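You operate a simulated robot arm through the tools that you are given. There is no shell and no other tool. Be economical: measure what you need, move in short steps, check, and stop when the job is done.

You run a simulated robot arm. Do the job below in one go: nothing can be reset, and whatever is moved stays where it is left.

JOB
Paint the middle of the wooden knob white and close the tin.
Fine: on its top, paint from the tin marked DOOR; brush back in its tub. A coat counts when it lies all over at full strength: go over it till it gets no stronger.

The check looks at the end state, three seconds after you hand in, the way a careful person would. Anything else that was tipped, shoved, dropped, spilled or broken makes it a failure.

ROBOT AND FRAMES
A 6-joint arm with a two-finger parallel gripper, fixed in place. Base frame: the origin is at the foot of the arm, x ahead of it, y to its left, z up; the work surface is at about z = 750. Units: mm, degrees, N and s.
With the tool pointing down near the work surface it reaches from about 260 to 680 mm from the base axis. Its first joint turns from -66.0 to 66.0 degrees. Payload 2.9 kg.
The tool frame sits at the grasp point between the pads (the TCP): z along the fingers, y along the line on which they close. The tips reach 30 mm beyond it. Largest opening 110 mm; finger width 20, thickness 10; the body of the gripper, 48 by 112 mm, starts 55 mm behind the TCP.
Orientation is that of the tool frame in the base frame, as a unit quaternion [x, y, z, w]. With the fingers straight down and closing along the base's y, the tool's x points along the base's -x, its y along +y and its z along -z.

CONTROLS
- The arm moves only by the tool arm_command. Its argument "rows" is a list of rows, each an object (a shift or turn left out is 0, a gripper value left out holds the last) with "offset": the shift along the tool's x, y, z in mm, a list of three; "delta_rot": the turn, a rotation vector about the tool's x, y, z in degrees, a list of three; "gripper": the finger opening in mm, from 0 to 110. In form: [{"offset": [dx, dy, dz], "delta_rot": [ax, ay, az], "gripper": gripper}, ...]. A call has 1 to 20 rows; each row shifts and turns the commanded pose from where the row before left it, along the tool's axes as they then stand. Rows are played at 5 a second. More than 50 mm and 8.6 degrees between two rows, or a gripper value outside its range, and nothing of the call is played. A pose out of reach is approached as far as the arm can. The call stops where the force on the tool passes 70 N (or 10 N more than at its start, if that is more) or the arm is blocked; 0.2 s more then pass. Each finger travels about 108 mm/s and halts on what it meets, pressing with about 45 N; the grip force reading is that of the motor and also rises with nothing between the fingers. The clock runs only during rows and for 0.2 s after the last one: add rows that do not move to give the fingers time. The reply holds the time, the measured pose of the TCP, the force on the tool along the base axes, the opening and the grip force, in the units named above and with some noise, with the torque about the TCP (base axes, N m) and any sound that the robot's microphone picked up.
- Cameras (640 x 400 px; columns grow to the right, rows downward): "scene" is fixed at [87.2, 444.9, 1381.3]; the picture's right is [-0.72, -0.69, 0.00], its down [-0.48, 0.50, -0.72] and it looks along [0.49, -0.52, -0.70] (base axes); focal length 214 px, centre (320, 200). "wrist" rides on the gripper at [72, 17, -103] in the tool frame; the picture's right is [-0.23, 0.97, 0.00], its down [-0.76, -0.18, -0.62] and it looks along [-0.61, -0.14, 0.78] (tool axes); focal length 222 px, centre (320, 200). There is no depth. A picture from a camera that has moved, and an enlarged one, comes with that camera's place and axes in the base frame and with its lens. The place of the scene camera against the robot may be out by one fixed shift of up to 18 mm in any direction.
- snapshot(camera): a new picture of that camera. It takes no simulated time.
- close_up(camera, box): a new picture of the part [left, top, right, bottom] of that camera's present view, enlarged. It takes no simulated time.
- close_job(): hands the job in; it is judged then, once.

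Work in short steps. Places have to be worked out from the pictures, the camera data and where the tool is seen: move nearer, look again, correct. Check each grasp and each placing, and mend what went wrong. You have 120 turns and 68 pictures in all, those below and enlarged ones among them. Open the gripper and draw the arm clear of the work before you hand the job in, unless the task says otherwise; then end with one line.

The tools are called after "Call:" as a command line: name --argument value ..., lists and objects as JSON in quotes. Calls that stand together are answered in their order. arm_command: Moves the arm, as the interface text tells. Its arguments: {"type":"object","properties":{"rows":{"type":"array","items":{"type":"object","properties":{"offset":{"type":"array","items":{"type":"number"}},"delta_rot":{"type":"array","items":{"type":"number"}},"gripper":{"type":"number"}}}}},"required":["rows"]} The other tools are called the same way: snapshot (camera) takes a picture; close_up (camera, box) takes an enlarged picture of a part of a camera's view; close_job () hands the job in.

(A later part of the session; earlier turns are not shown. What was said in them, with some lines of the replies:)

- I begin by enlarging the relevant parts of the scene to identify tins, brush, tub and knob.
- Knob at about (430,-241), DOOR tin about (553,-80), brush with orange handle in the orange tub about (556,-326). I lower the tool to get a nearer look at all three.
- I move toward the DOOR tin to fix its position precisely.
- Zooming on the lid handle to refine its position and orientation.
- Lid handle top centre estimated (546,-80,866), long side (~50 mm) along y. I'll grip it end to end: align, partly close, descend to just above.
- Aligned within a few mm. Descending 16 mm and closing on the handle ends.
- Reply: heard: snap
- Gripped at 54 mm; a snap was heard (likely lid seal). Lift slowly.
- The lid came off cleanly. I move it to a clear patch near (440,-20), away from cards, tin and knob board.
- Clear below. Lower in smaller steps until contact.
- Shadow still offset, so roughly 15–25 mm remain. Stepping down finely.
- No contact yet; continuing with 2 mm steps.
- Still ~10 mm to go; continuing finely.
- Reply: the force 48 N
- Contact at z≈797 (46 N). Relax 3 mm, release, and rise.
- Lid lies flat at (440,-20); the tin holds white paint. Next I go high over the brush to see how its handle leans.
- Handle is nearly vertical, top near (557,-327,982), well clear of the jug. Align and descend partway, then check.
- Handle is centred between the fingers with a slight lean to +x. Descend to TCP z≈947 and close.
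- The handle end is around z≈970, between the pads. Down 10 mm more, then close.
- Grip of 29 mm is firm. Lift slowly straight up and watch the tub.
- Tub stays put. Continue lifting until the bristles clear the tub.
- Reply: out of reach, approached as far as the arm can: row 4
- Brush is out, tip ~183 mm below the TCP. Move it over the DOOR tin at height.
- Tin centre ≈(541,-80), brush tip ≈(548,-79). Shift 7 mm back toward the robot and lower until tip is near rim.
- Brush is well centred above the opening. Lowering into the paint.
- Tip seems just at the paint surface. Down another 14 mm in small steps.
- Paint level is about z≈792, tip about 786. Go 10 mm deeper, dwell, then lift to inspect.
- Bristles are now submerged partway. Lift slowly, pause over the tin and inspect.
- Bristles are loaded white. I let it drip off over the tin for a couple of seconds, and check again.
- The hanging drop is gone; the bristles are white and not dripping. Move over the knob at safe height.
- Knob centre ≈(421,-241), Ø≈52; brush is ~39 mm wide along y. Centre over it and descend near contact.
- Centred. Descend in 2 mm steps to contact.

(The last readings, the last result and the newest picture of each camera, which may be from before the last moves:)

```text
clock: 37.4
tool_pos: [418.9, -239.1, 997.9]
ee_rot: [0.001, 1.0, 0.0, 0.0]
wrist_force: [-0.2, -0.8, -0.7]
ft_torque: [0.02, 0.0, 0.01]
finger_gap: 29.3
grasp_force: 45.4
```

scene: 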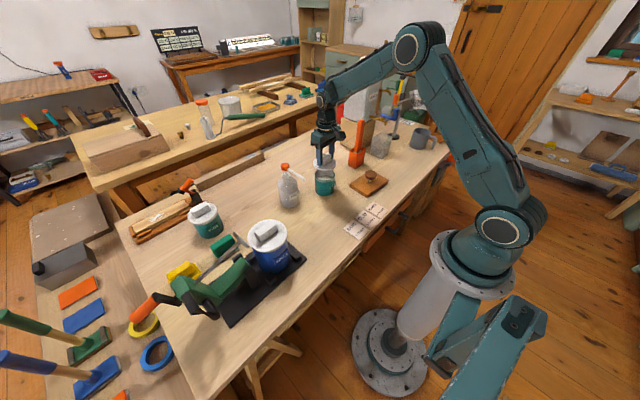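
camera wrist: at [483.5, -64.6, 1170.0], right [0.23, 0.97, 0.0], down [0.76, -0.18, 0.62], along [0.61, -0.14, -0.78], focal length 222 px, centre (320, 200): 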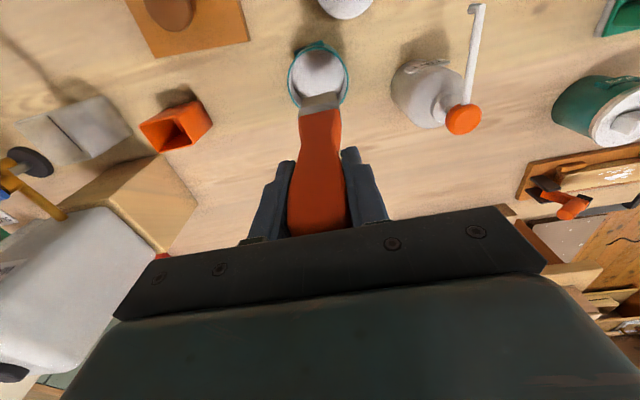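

No contact force yet; continue down.

Call:
arm_command --rows '[{"offset": [0, 0, 2]}, {"offset": [0, 0, 2]}, {}]'

Call:
close_up --camera "wrist" --box '[250, 40, 390, 150]'

```text
clock: 38.2
tool_pos: [420.7, -240.5, 997.6]
ee_rot: [0.0, 1.0, -0.001, 0.003]
wrist_force: [-6.5, 5.2, 41.3]
ft_torque: [0.84, 1.36, 0.02]
finger_gap: 29.5
grasp_force: 44.6
```

```text
3.64 times, centred on (320, 95) of wrist
camera zoom: at [346.9, -223.9, 1099.4], right [0.23, 0.97, 0.0], down [0.76, -0.18, 0.63], along [0.61, -0.14, -0.78], focal length 808 px, centre (320, 582)
```

zoom: 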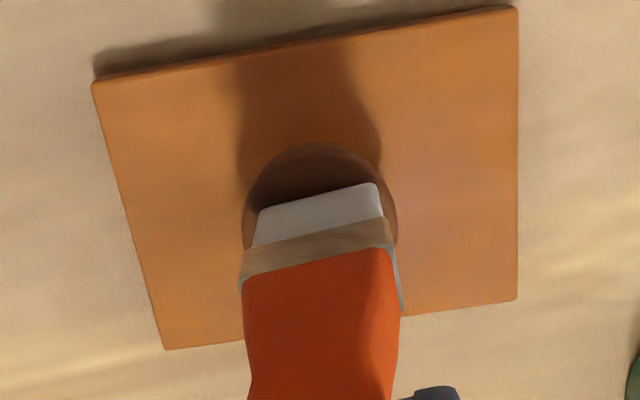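

Firm contact at z≈997 (41 N). To avoid shoving the block I'll dab rather than drag. Lift and see the mark.

Call:
arm_command --rows '[{"offset": [0, 0, -3]}, {"offset": [0, 0, -5]}, {"offset": [-20, 0, -15]}, {}]'

Call:
close_up --camera "wrist" --box '[250, 40, 390, 150]'

```text
clock: 39.2
tool_pos: [438.9, -240.6, 1015.5]
ee_rot: [0.0, 1.0, 0.0, -0.001]
wrist_force: [0.2, 0.1, -1.3]
ft_torque: [0.01, -0.01, -0.01]
finger_gap: 29.2
grasp_force: 45.1
```

```text
3.64 times, centred on (320, 95) of wrist
camera zoom: at [367.5, -224.3, 1119.3], right [0.23, 0.97, 0.0], down [0.76, -0.18, 0.62], along [0.61, -0.14, -0.78], focal length 808 px, centre (320, 582)
```

zoom: 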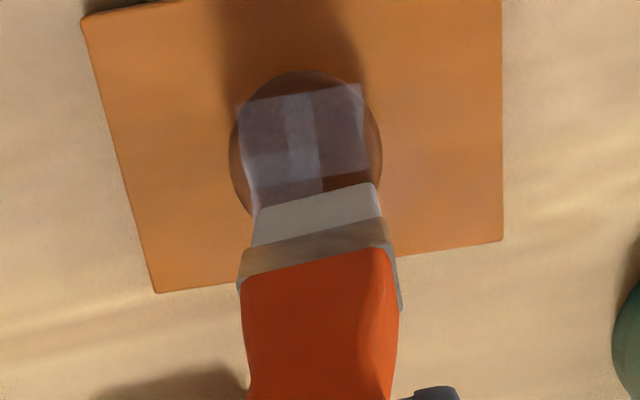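

A thin translucent coat covers the middle. Dab repeatedly around the centre to build it to full strength.

Call:
arm_command --rows '[{"offset": [18, 1, 10]}, {"offset": [0, 0, 10]}, {}, {"offset": [0, 0, -8]}, {"offset": [-5, 0, 0]}, {"offset": [0, 0, 8]}, {}, {"offset": [0, 0, -8]}, {"offset": [10, 0, 0]}, {"offset": [0, 0, 8]}, {}, {"offset": [0, 0, -8]}, {"offset": [-5, 0, 0]}, {"offset": [0, 0, 8]}, {}, {"offset": [0, 0, -8]}, {"offset": [-25, 0, -12]}, {}]'

Call:
close_up --camera "wrist" --box '[250, 40, 390, 150]'

```text
clock: 43.0
tool_pos: [447.3, -240.0, 1016.2]
ee_rot: [0.0, 1.0, 0.0, -0.001]
wrist_force: [0.4, -0.1, -0.6]
ft_torque: [-0.02, -0.01, 0.02]
finger_gap: 29.5
grasp_force: 44.0
```

```text
3.64 times, centred on (320, 95) of wrist
camera zoom: at [375.0, -223.3, 1120.0], right [0.23, 0.97, 0.0], down [0.76, -0.18, 0.62], along [0.61, -0.14, -0.78], focal length 808 px, centre (320, 582)
```

zoom: 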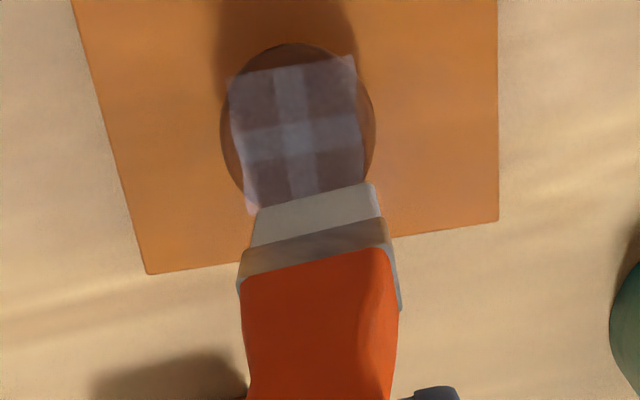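

I move aside to see the coat out of the tool's shadow, and check the board and table.

Call:
arm_command --rows '[{"offset": [-35, 0, -10]}, {"offset": [-35, 30, -10]}, {}]'

Call:
close_up --camera "scene" --box '[345, 160, 395, 205]'

```text
clock: 43.8
tool_pos: [518.0, -208.2, 1038.2]
ee_rot: [0.0, 1.0, 0.0, 0.0]
wrist_force: [0.5, 0.1, -0.9]
ft_torque: [0.02, 0.01, -0.02]
finger_gap: 29.5
grasp_force: 44.3
```

```text
8.89 times, centred on (370, 182) of scene
camera zoom: at [87.2, 444.9, 1381.3], right [-0.72, -0.69, 0.0], down [-0.48, 0.5, -0.72], along [0.49, -0.52, -0.7], focal length 1906 px, centre (-124, 356)
```

zoom: 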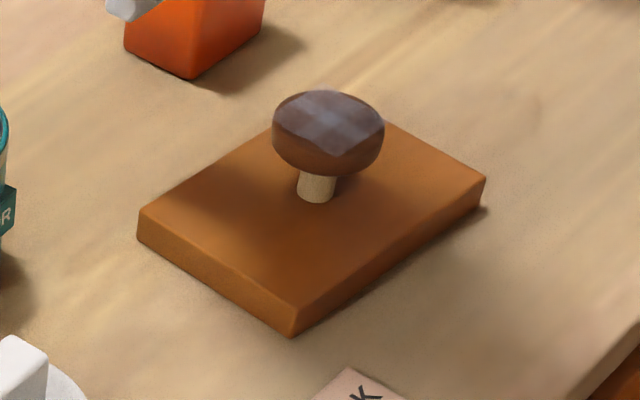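

The coat is thin, strongest at centre. Return, press lightly with force reading, and stroke slowly a few mm while in contact.

Call:
arm_command --rows '[{"offset": [33, -11, 0]}, {"offset": [32, -11, 0]}, {"offset": [32, -10, 20]}, {"offset": [0, 0, 15]}, {"offset": [0, 0, 5]}, {"offset": [0, 0, 3]}, {}]'

```text
clock: 45.4
tool_pos: [419.2, -241.6, 996.7]
ee_rot: [0.0, 1.0, -0.001, 0.002]
wrist_force: [-5.9, 2.5, 33.5]
ft_torque: [0.49, 1.09, 0.01]
finger_gap: 29.7
grasp_force: 45.2
```

33 N contact. Ease to roughly half and stroke ±6 mm along x.

Call:
arm_command --rows '[{"offset": [0, 0, -1.5]}, {"offset": [-3, 0, 0]}, {"offset": [-3, 0, 0]}, {"offset": [3, 0, 0]}, {"offset": [3, 0, 0]}, {"offset": [3, 0, 0]}, {"offset": [3, 0, 0]}, {"offset": [-3, 0, 0]}, {"offset": [-3, 0, 0]}, {}]'

Call:
close_up --camera "scene" --box '[345, 160, 395, 205]'

```text
clock: 47.6
tool_pos: [417.0, -242.3, 996.3]
ee_rot: [0.001, 1.0, 0.0, 0.0]
wrist_force: [-9.7, -4.7, 29.5]
ft_torque: [-0.66, 1.67, -0.02]
finger_gap: 29.5
grasp_force: 44.7
```

```text
8.89 times, centred on (370, 182) of scene
camera zoom: at [86.6, 445.0, 1381.3], right [-0.72, -0.69, 0.0], down [-0.48, 0.5, -0.72], along [0.49, -0.52, -0.7], focal length 1906 px, centre (-124, 356)
```

zoom: 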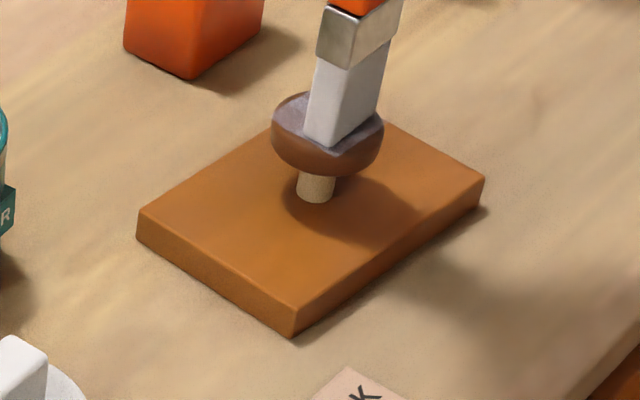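

Board did not move. More strokes in x and y at this light pressure, then lift and look.

Call:
arm_command --rows '[{"offset": [-4, 0, 0]}, {"offset": [-4, 0, 0]}, {"offset": [-4, 0, 0]}, {"offset": [4, 0, 0]}, {"offset": [4, 0, 0]}, {"offset": [4, 0, 0]}, {"offset": [4, 0, 0]}, {"offset": [4, 0, 0]}, {"offset": [-4, 0, 0]}, {"offset": [-4, 0, 0]}, {"offset": [-4, 0, 0]}, {"offset": [-4, 0, 0]}, {"offset": [4, 0, 0]}, {"offset": [4, 0, 0]}, {"offset": [0, 0, -8]}, {"offset": [-35, 10, -20]}, {"offset": [-35, 20, -10]}, {}]'

Call:
close_up --camera "scene" --box '[345, 160, 395, 205]'

```text
clock: 51.4
tool_pos: [491.3, -211.7, 1034.5]
ee_rot: [-0.001, 1.0, 0.0, 0.0]
wrist_force: [-0.2, -0.5, -0.2]
ft_torque: [0.04, -0.01, 0.01]
finger_gap: 29.3
grasp_force: 45.4
```

```text
8.89 times, centred on (370, 182) of scene
camera zoom: at [87.2, 444.9, 1381.3], right [-0.72, -0.69, 0.0], down [-0.48, 0.5, -0.72], along [0.49, -0.52, -0.7], focal length 1906 px, centre (-124, 356)
```

zoom: 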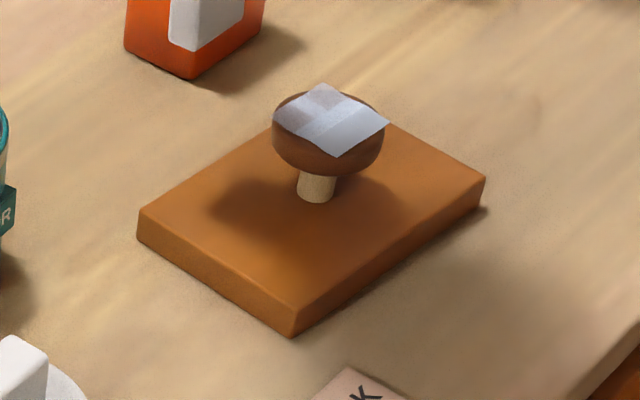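

Strokes work: strong white toward −x, weaker on the +x third; board unmoved. Stroke again, biased to +x.

Call:
arm_command --rows '[{"offset": [33, -15, 0]}, {"offset": [33, -15, 20]}, {"offset": [0, 0, 12]}, {"offset": [0, 0, 6]}, {"offset": [-4, 0, 0]}, {"offset": [-4, 0, 0]}, {"offset": [-4, 0, 0]}, {"offset": [4, 0, 0]}, {"offset": [4, 0, 0]}, {"offset": [4, 0, 0]}, {"offset": [-4, 0, 0]}, {"offset": [-4, 0, 0]}, {"offset": [-4, 0, 0]}, {"offset": [4, 0, 0]}, {"offset": [4, 0, 0]}, {"offset": [4, 0, 0]}, {"offset": [0, 0, -8]}, {"offset": [-35, 10, -20]}, {"offset": [-35, 20, -10]}, {}]'

Call:
close_up --camera "scene" --box '[345, 160, 395, 205]'

```text
clock: 55.6
tool_pos: [494.9, -212.0, 1033.5]
ee_rot: [-0.001, 1.0, 0.0, -0.001]
wrist_force: [0.2, 0.6, -0.8]
ft_torque: [-0.02, -0.01, -0.01]
finger_gap: 29.4
grasp_force: 44.8
```

```text
8.89 times, centred on (370, 182) of scene
camera zoom: at [87.2, 444.9, 1381.3], right [-0.72, -0.69, 0.0], down [-0.48, 0.5, -0.72], along [0.49, -0.52, -0.7], focal length 1906 px, centre (-124, 356)
```

zoom: 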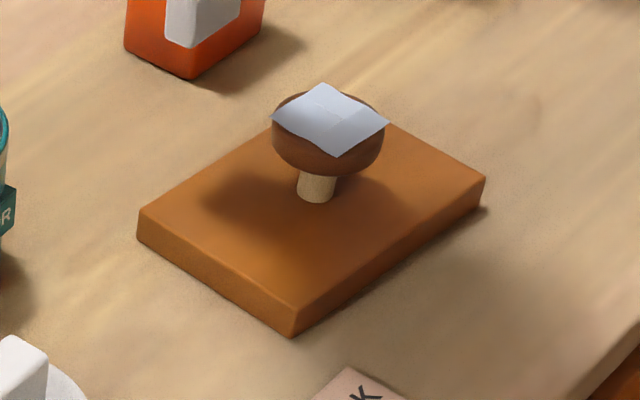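

Nearly uniform. One more full pass with the brush shifted ±3 mm in y to even out the edges.

Call:
arm_command --rows '[{"offset": [31, -13, 0]}, {"offset": [30, -13, 20]}, {"offset": [0, 0, 12]}, {"offset": [0, 0, 6]}, {"offset": [5, 0, 0]}, {"offset": [5, 0, 0]}, {"offset": [5, 0, 0]}, {"offset": [5, 0, 0]}, {"offset": [5, 0, 0]}, {"offset": [0, -3, 0]}, {"offset": [0, -3, 0]}, {"offset": [-5, 0, 0]}, {"offset": [-5, 0, 0]}, {"offset": [-5, 0, 0]}, {"offset": [-5, 0, 0]}, {"offset": [-5, 0, 0]}, {"offset": [0, 0, -8]}, {"offset": [-35, 16, -20]}, {"offset": [-35, 20, -10]}, {}]'

Call:
close_up --camera "scene" --box '[355, 165, 385, 190]'

```text
clock: 59.8
tool_pos: [502.8, -206.4, 1034.2]
ee_rot: [0.001, 1.0, 0.0, 0.0]
wrist_force: [0.0, 0.5, -0.8]
ft_torque: [-0.02, 0.03, -0.02]
finger_gap: 29.4
grasp_force: 44.9
```

```text
16.00 times, centred on (370, 178) of scene
camera zoom: at [87.2, 444.9, 1381.3], right [-0.72, -0.69, 0.0], down [-0.48, 0.5, -0.72], along [0.49, -0.52, -0.7], focal length 3432 px, centre (-480, 560)
```

zoom: 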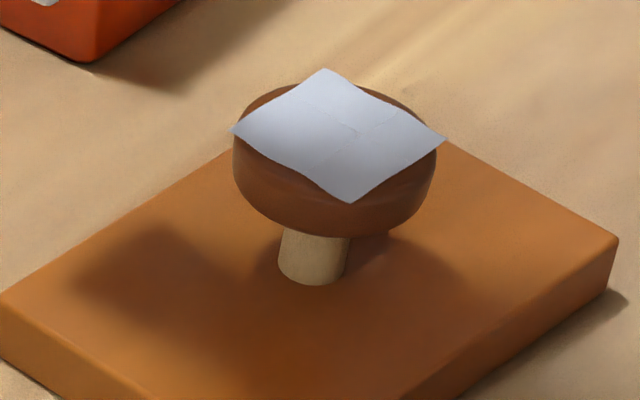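

Uniform white. One more confirmation pass (centre line) to see that it gets no stronger.

Call:
arm_command --rows '[{"offset": [34, -17, 0]}, {"offset": [34, -17, 20]}, {"offset": [0, 0, 12]}, {"offset": [0, 0, 6]}, {"offset": [5, 0, 0]}, {"offset": [5, 0, 0]}, {"offset": [5, 0, 0]}, {"offset": [5, 0, 0]}, {"offset": [5, 0, 0]}, {"offset": [0, 2, 0]}, {"offset": [-5, 0, 0]}, {"offset": [-5, 0, 0]}, {"offset": [-5, 0, 0]}, {"offset": [-5, 0, 0]}, {"offset": [-5, 0, 0]}, {"offset": [-5, 0, 0]}, {"offset": [0, 0, -8]}, {"offset": [-35, 16, -20]}, {"offset": [-35, 16, -10]}, {}]'

Call:
close_up --camera "scene" --box '[355, 165, 385, 190]'

```text
clock: 64.0
tool_pos: [510.9, -205.1, 1034.6]
ee_rot: [-0.001, 1.0, 0.0, 0.001]
wrist_force: [-0.9, 0.0, -1.2]
ft_torque: [-0.01, 0.02, -0.01]
finger_gap: 29.5
grasp_force: 44.7
```

```text
16.00 times, centred on (370, 178) of scene
camera zoom: at [87.2, 444.9, 1381.3], right [-0.72, -0.69, 0.0], down [-0.48, 0.5, -0.72], along [0.49, -0.52, -0.7], focal length 3432 px, centre (-480, 560)
```

zoom: 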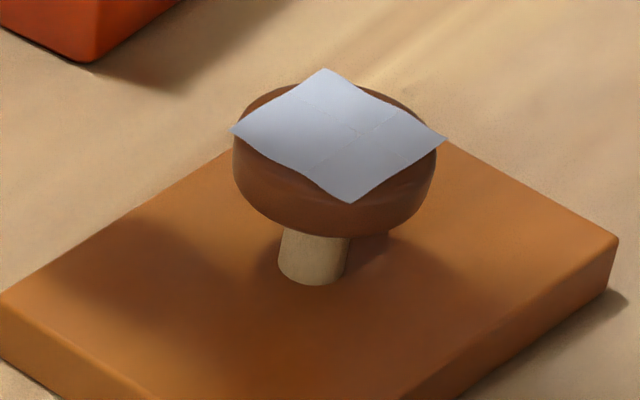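

No change — full strength. Now bring the brush over its tub, high.

Call:
arm_command --rows '[{"offset": [0, 0, -17]}, {"offset": [0, 0, -16]}, {"offset": [-11, -30, 0]}, {"offset": [-11, -30, 0]}, {"offset": [-11, -30, 0]}, {"offset": [-13, -31, 0]}, {}]'

Call:
snapshot --camera "wrist"

Call:
close_up --camera "scene" --box '[320, 80, 400, 180]'

```text
clock: 65.6
tool_pos: [555.4, -330.9, 1064.9]
ee_rot: [0.0, 1.0, 0.0, -0.001]
wrist_force: [0.1, 0.5, 0.6]
ft_torque: [-0.02, -0.01, -0.01]
finger_gap: 29.4
grasp_force: 44.9
```

```text
13 pictures are left
camera wrist: at [482.5, -314.9, 1168.9], right [0.23, 0.97, 0.0], down [0.76, -0.18, 0.62], along [0.61, -0.14, -0.78], focal length 222 px, centre (320, 200)
```

wrist: 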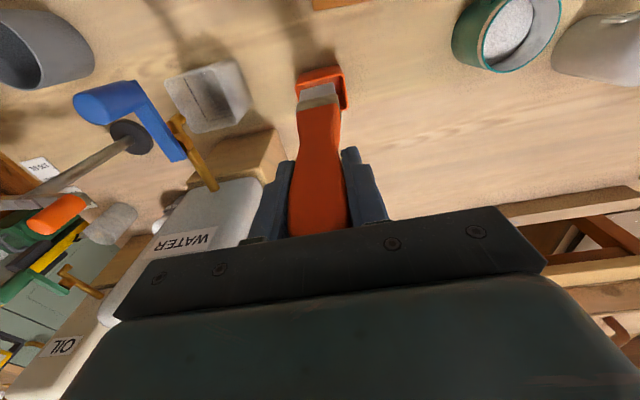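

```text
4.00 times, centred on (360, 130) of scene
camera zoom: at [87.2, 444.9, 1381.3], right [-0.72, -0.69, 0.0], down [-0.48, 0.5, -0.72], along [0.49, -0.52, -0.7], focal length 858 px, centre (160, 480)
```

zoom: 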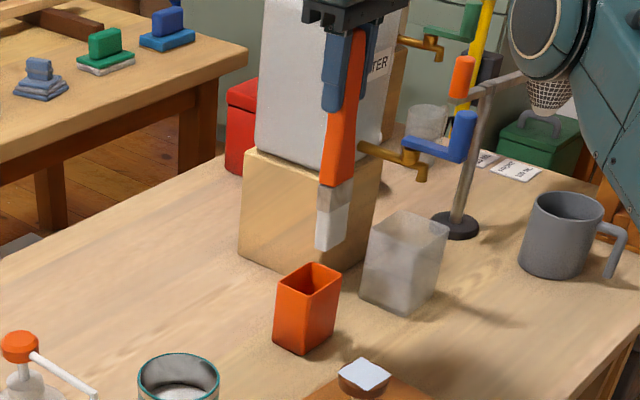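

The brush may have pivoted slightly in the grip. Lower a bit and zoom on tip versus tub opening.

Call:
arm_command --rows '[{"offset": [-4, 2, 15]}, {"offset": [-4, 1, 12]}, {}]'

Call:
close_up --camera "wrist" --box '[270, 40, 370, 130]'

Call:
close_up --camera "scene" --box '[330, 110, 390, 180]'

```text
clock: 66.4
tool_pos: [564.1, -327.3, 1038.3]
ee_rot: [0.0, 1.0, 0.0, 0.001]
wrist_force: [0.1, -0.5, -1.5]
ft_torque: [0.02, -0.02, -0.02]
finger_gap: 29.4
grasp_force: 45.1
```

```text
4.44 times, centred on (320, 85) of wrist
camera zoom: at [491.5, -310.3, 1141.8], right [0.23, 0.97, 0.0], down [0.76, -0.18, 0.62], along [0.61, -0.14, -0.78], focal length 987 px, centre (320, 711)
```

zoom: 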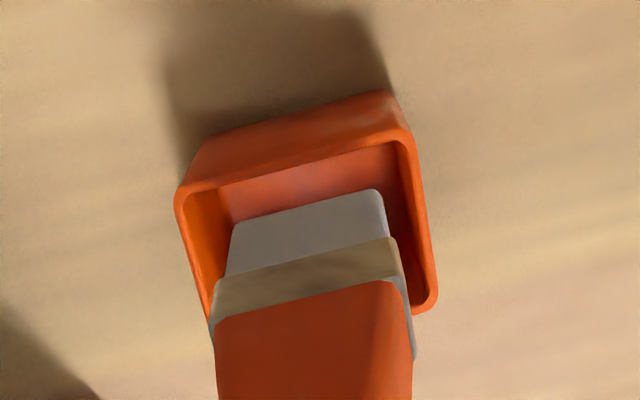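

```text
5.71 times, centred on (360, 145) of scene
camera zoom: at [87.2, 444.9, 1381.3], right [-0.72, -0.69, 0.0], down [-0.48, 0.5, -0.72], along [0.49, -0.52, -0.7], focal length 1226 px, centre (91, 514)
```

zoom: 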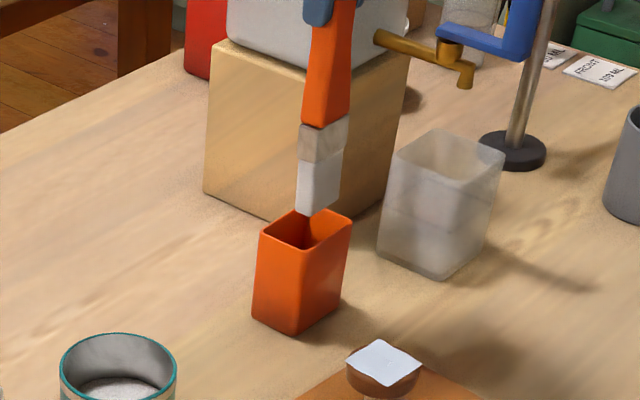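

Tip sits ~8 mm too far to −x due to slight pivot. Shift +8 mm in x and lower to just inside the rim.

Call:
arm_command --rows '[{"offset": [-4, 0, 0]}, {"offset": [-4, 0, 5]}, {"offset": [0, 0, 10]}, {"offset": [0, 0, 10]}, {}]'

Call:
close_up --camera "wrist" --box '[270, 40, 370, 130]'

```text
clock: 67.6
tool_pos: [572.6, -325.2, 1013.8]
ee_rot: [0.0, 1.0, 0.0, 0.0]
wrist_force: [0.1, -0.2, -0.5]
ft_torque: [-0.01, 0.0, -0.01]
finger_gap: 29.6
grasp_force: 45.1
```

```text
4.44 times, centred on (320, 85) of wrist
camera zoom: at [499.7, -309.0, 1117.2], right [0.23, 0.97, 0.0], down [0.76, -0.18, 0.62], along [0.61, -0.14, -0.78], focal length 987 px, centre (320, 711)
```

zoom: 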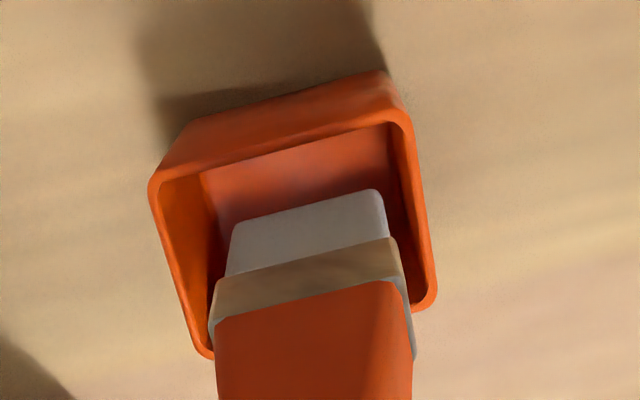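

Tip is inside the opening with margins; nudge 2 mm to −y and continue down, watching force.

Call:
arm_command --rows '[{"offset": [0, -2, 5]}, {"offset": [0, 0, 10]}, {"offset": [0, 0, 10]}, {"offset": [0, 0, 10]}, {}]'

Call:
close_up --camera "scene" --box '[330, 100, 390, 180]'

```text
clock: 68.8
tool_pos: [573.2, -326.6, 979.2]
ee_rot: [0.001, 1.0, -0.001, 0.0]
wrist_force: [-0.7, -0.4, -0.4]
ft_torque: [0.01, 0.03, 0.0]
finger_gap: 29.6
grasp_force: 45.7
```

```text
5.00 times, centred on (360, 140) of scene
camera zoom: at [87.2, 444.9, 1381.3], right [-0.72, -0.69, 0.0], down [-0.48, 0.5, -0.72], along [0.49, -0.52, -0.7], focal length 1072 px, centre (120, 500)
```

zoom: 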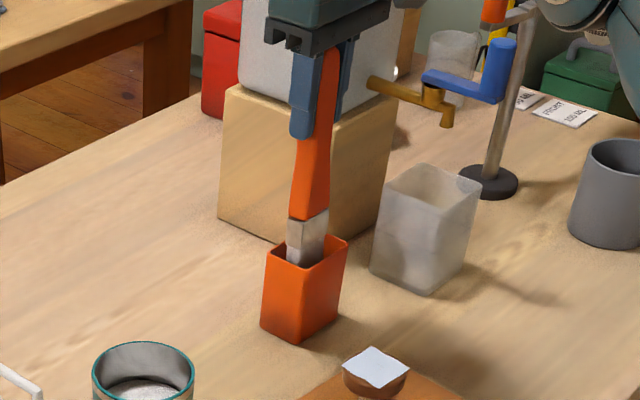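

In the tub, no contact. Continue down to near the original depth.

Call:
arm_command --rows '[{"offset": [0, 0, 10]}, {"offset": [0, 0, 10]}, {"offset": [0, 0, 8]}, {"offset": [0, 0, 4]}, {}]'

```text
clock: 70.0
tool_pos: [572.4, -327.3, 947.3]
ee_rot: [0.0, 1.0, 0.0, 0.001]
wrist_force: [-0.4, -0.6, -1.0]
ft_torque: [0.0, -0.04, 0.02]
finger_gap: 29.3
grasp_force: 45.0
```

Call:
arm_command --rows '[{"offset": [0, 0, 3]}, {"offset": [0, 0, 2]}, {"offset": [0, 0, 2]}, {}]'

```text
clock: 71.0
tool_pos: [571.7, -326.8, 938.9]
ee_rot: [0.0, 1.0, 0.0, -0.001]
wrist_force: [-0.5, 0.0, -0.5]
ft_torque: [0.02, -0.03, 0.0]
finger_gap: 29.4
grasp_force: 44.9
```

At the original depth with no force. Release with a small opening first, wait, then rise.

Call:
arm_command --rows '[{"gripper": 36}, {"gripper": 50}, {"gripper": 70}, {}, {}, {"offset": [0, 0, -15]}, {"offset": [0, 0, -25]}, {"offset": [0, 0, -30]}, {"offset": [0, 0, -30]}, {}]'

Call:
snapshot --camera "scene"

```text
clock: 73.2
tool_pos: [571.2, -325.6, 1038.7]
ee_rot: [0.0, 1.0, -0.001, 0.0]
wrist_force: [0.9, -0.2, 0.4]
ft_torque: [-0.02, -0.05, -0.01]
finger_gap: 69.7
grasp_force: 0.1
```

```text
7 pictures are left
```

scene: 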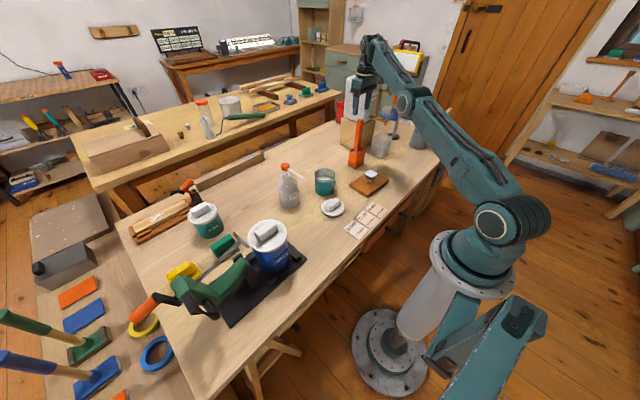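

Brush stands in its tub; everything else in place. Go back over the lid at (441,-20).

Call:
arm_command --rows '[{"offset": [16, 38, 0]}, {"offset": [16, 38, 0]}, {"offset": [16, 38, 0]}, {"offset": [16, 38, 0]}, {"offset": [16, 38, 0]}, {"offset": [16, 38, 0]}, {"offset": [17, 39, 0], "gripper": 78}, {"offset": [17, 39, 20]}, {"offset": [0, 0, 40]}, {"offset": [0, 0, 40]}, {"offset": [0, 0, 40]}, {"offset": [0, 0, 40]}, {}]'

Call:
snapshot --camera "wrist"

```text
clock: 76.0
tool_pos: [437.9, -18.6, 859.3]
ee_rot: [0.001, 1.0, 0.0, 0.0]
wrist_force: [-0.1, 0.0, 0.2]
ft_torque: [0.02, -0.02, -0.01]
finger_gap: 77.7
grasp_force: 0.1
```

```text
6 pictures are left
camera wrist: at [366.2, -3.2, 962.3], right [0.23, 0.97, 0.0], down [0.76, -0.18, 0.62], along [0.61, -0.14, -0.78], focal length 222 px, centre (320, 200)
```

wrist: 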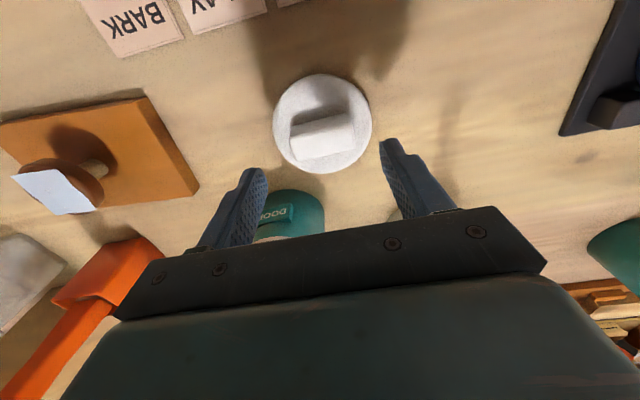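

Lid handle lies where expected (441,-20). Descend to z≈798 and grip.

Call:
arm_command --rows '[{"offset": [-2, -1, 20]}, {"offset": [0, 0, 20]}, {"offset": [0, 0, 15]}, {"offset": [0, 0, 6]}, {}, {"gripper": 40}, {}, {}, {}]'

```text
clock: 78.0
tool_pos: [442.0, -21.0, 799.6]
ee_rot: [0.0, 1.0, 0.0, 0.0]
wrist_force: [0.1, 0.3, -0.3]
ft_torque: [-0.03, -0.01, 0.02]
finger_gap: 53.1
grasp_force: 44.9
```

Gripped. Lift and carry back over the tin.

Call:
arm_command --rows '[{"offset": [0, 0, -10]}, {"offset": [0, 0, -30]}, {"offset": [0, 0, -40]}, {"offset": [0, 0, -47]}, {"offset": [-26, -16, 0]}, {"offset": [-26, -15, 0]}, {"offset": [-26, -15, 0]}, {"offset": [-26, -15, 0]}, {}, {"offset": [0, 0, 20]}, {}]'

Call:
close_up --camera "scene" --box '[295, 130, 355, 200]'

Call:
close_up --camera "wrist" --box '[220, 40, 420, 220]'

```text
clock: 80.4
tool_pos: [547.8, -84.0, 904.5]
ee_rot: [-0.001, 1.0, 0.0, 0.0]
wrist_force: [0.5, 0.1, -0.8]
ft_torque: [0.03, 0.03, -0.01]
finger_gap: 52.8
grasp_force: 45.1
```

```text
5.71 times, centred on (325, 165) of scene
camera zoom: at [87.2, 444.9, 1381.3], right [-0.72, -0.69, 0.0], down [-0.48, 0.5, -0.72], along [0.49, -0.52, -0.7], focal length 1226 px, centre (291, 400)
```

zoom: 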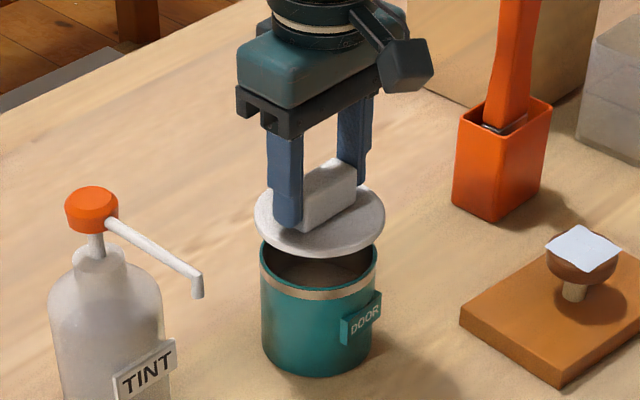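

```text
2.22 times, centred on (320, 130) of wrist
camera zoom: at [475.5, -67.8, 1008.3], right [0.23, 0.97, 0.0], down [0.76, -0.18, 0.62], along [0.61, -0.14, -0.78], focal length 494 px, centre (320, 356)
```

zoom: 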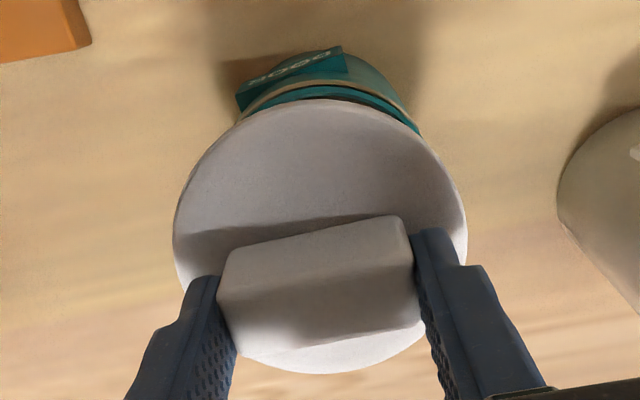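

Lid is nicely centred over the tin. Fine-adjust and lower until contact.

Call:
arm_command --rows '[{"offset": [2, 1, 8]}, {"offset": [0, 0, 8]}, {"offset": [0, 0, 4]}, {"offset": [0, 0, 2]}, {}]'

```text
clock: 81.6
tool_pos: [545.1, -82.4, 883.4]
ee_rot: [0.0, 1.0, -0.001, -0.001]
wrist_force: [0.4, 0.3, -1.0]
ft_torque: [0.02, 0.02, 0.03]
finger_gap: 52.6
grasp_force: 45.3
```

Call:
arm_command --rows '[{"offset": [0, 0, 2]}, {"offset": [0, 0, 1.5]}, {"offset": [0, 0, 1.5]}, {"offset": [0, 0, 1]}, {}]'

```text
clock: 82.8
tool_pos: [546.0, -83.0, 878.6]
ee_rot: [0.0, 1.0, 0.0, 0.0]
wrist_force: [0.5, 0.0, -0.8]
ft_torque: [0.02, 0.02, -0.03]
finger_gap: 53.0
grasp_force: 45.2
```

Not yet in contact; continue in 1 mm steps.

Call:
arm_command --rows '[{"offset": [0, 0, 1]}, {"offset": [0, 0, 1]}, {"offset": [0, 0, 1]}, {"offset": [0, 0, 1]}, {}]'

```text
clock: 84.0
tool_pos: [546.2, -82.1, 877.0]
ee_rot: [0.0, 1.0, 0.0, 0.002]
wrist_force: [-9.1, -1.3, 28.5]
ft_torque: [0.02, 0.69, 0.02]
finger_gap: 53.0
grasp_force: 44.9
```

Contact at the expected height (28 N). Press a little more to seat/snap it.

Call:
arm_command --rows '[{"offset": [0, 0, 1.5]}, {"offset": [0, 0, 1.5]}, {}]'

Call:
close_up --camera "scene" --box '[295, 130, 355, 200]'

```text
clock: 84.8
tool_pos: [547.1, -82.1, 875.7]
ee_rot: [0.0, 1.0, 0.0, 0.003]
wrist_force: [-16.5, 3.7, 49.2]
ft_torque: [0.22, 0.47, -0.03]
finger_gap: 53.1
grasp_force: 44.9
```

```text
5.71 times, centred on (325, 165) of scene
camera zoom: at [86.0, 445.1, 1381.3], right [-0.72, -0.69, 0.0], down [-0.48, 0.5, -0.72], along [0.49, -0.52, -0.7], focal length 1226 px, centre (291, 400)
```

zoom: 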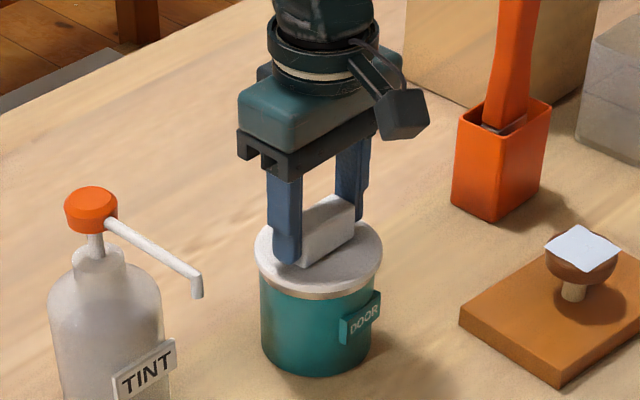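

Lid sits flat. One firmer push (below the limit) to be sure it's pressed home.

Call:
arm_command --rows '[{"offset": [0.5, 0, 1]}, {"offset": [0, 0, 0.7]}, {}]'

```text
clock: 85.6
tool_pos: [547.1, -82.3, 874.6]
ee_rot: [0.0, 1.0, -0.001, 0.005]
wrist_force: [-10.5, 5.2, 49.3]
ft_torque: [0.24, 0.26, 0.06]
finger_gap: 53.0
grasp_force: 44.9
```

Force plateaus (~49 N), fingers likely slipping. Relax, release, rise, and then push the handle top with closed fingers.

Call:
arm_command --rows '[{"offset": [0, 0, -3]}, {"offset": [0, 0, -1], "gripper": 75}, {}, {"offset": [0, 0, -20]}, {"offset": [0, 0, -20], "gripper": 0}, {}, {}, {}, {}]'

Call:
close_up --camera "wrist" --box '[220, 40, 420, 220]'

```text
clock: 87.6
tool_pos: [545.6, -82.5, 913.5]
ee_rot: [0.0, 1.0, 0.0, 0.0]
wrist_force: [-0.1, -0.1, 0.1]
ft_torque: [0.03, -0.02, 0.0]
finger_gap: 0.0
grasp_force: 37.8
heard: snap
```

```text
2.22 times, centred on (320, 130) of wrist
camera zoom: at [473.4, -65.5, 1016.3], right [0.23, 0.97, 0.0], down [0.76, -0.18, 0.62], along [0.61, -0.14, -0.78], focal length 494 px, centre (320, 356)
```

zoom: 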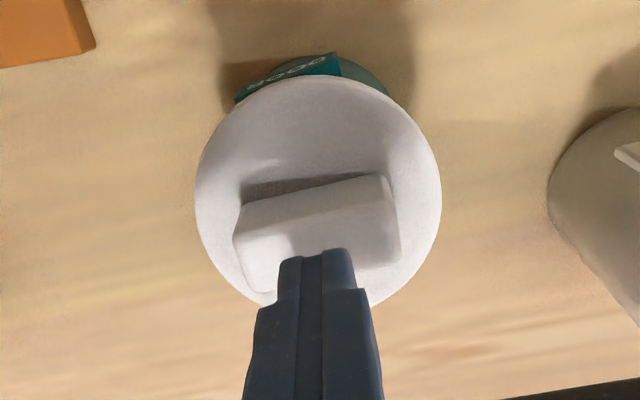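

A snap was heard on release: the lid is latched home. Rise, open the gripper and draw clear, then a final look.

Call:
arm_command --rows '[{"offset": [0, 0, -40]}, {"offset": [0, 0, -40], "gripper": 100}, {"offset": [0, 0, -40]}, {"offset": [40, 0, -20]}, {"offset": [40, 0, -20]}, {"offset": [40, -10, 0]}, {"offset": [40, -10, 0]}, {"offset": [40, 0, 0]}, {}, {}]'

Call:
close_up --camera "scene" --box '[270, 100, 430, 240]'

```text
clock: 89.8
tool_pos: [344.5, -101.5, 1071.9]
ee_rot: [0.0, 1.0, 0.0, 0.0]
wrist_force: [-0.5, 0.0, 0.3]
ft_torque: [0.0, -0.01, -0.01]
finger_gap: 99.9
grasp_force: 0.0
```

```text
2.86 times, centred on (350, 170) of scene
camera zoom: at [87.2, 444.9, 1381.3], right [-0.72, -0.69, 0.0], down [-0.48, 0.5, -0.72], along [0.49, -0.52, -0.7], focal length 613 px, centre (234, 286)
```

zoom: 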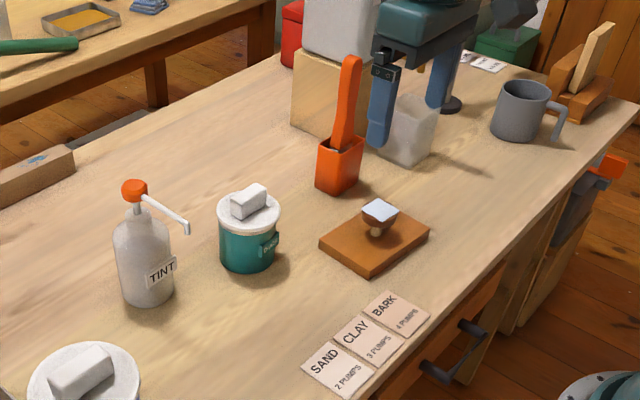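

The knob is white on top, the tin is closed, the brush is in its tub, and nothing else has moved. Handing in.

Call:
close_job

```text
The job is handed in.
```

The middle of the knob's top has a full, even white coat from the DOOR tin. The lid is snapped back on, the brush is in its tub, and nothing else looked moved or spilled in the last picture.
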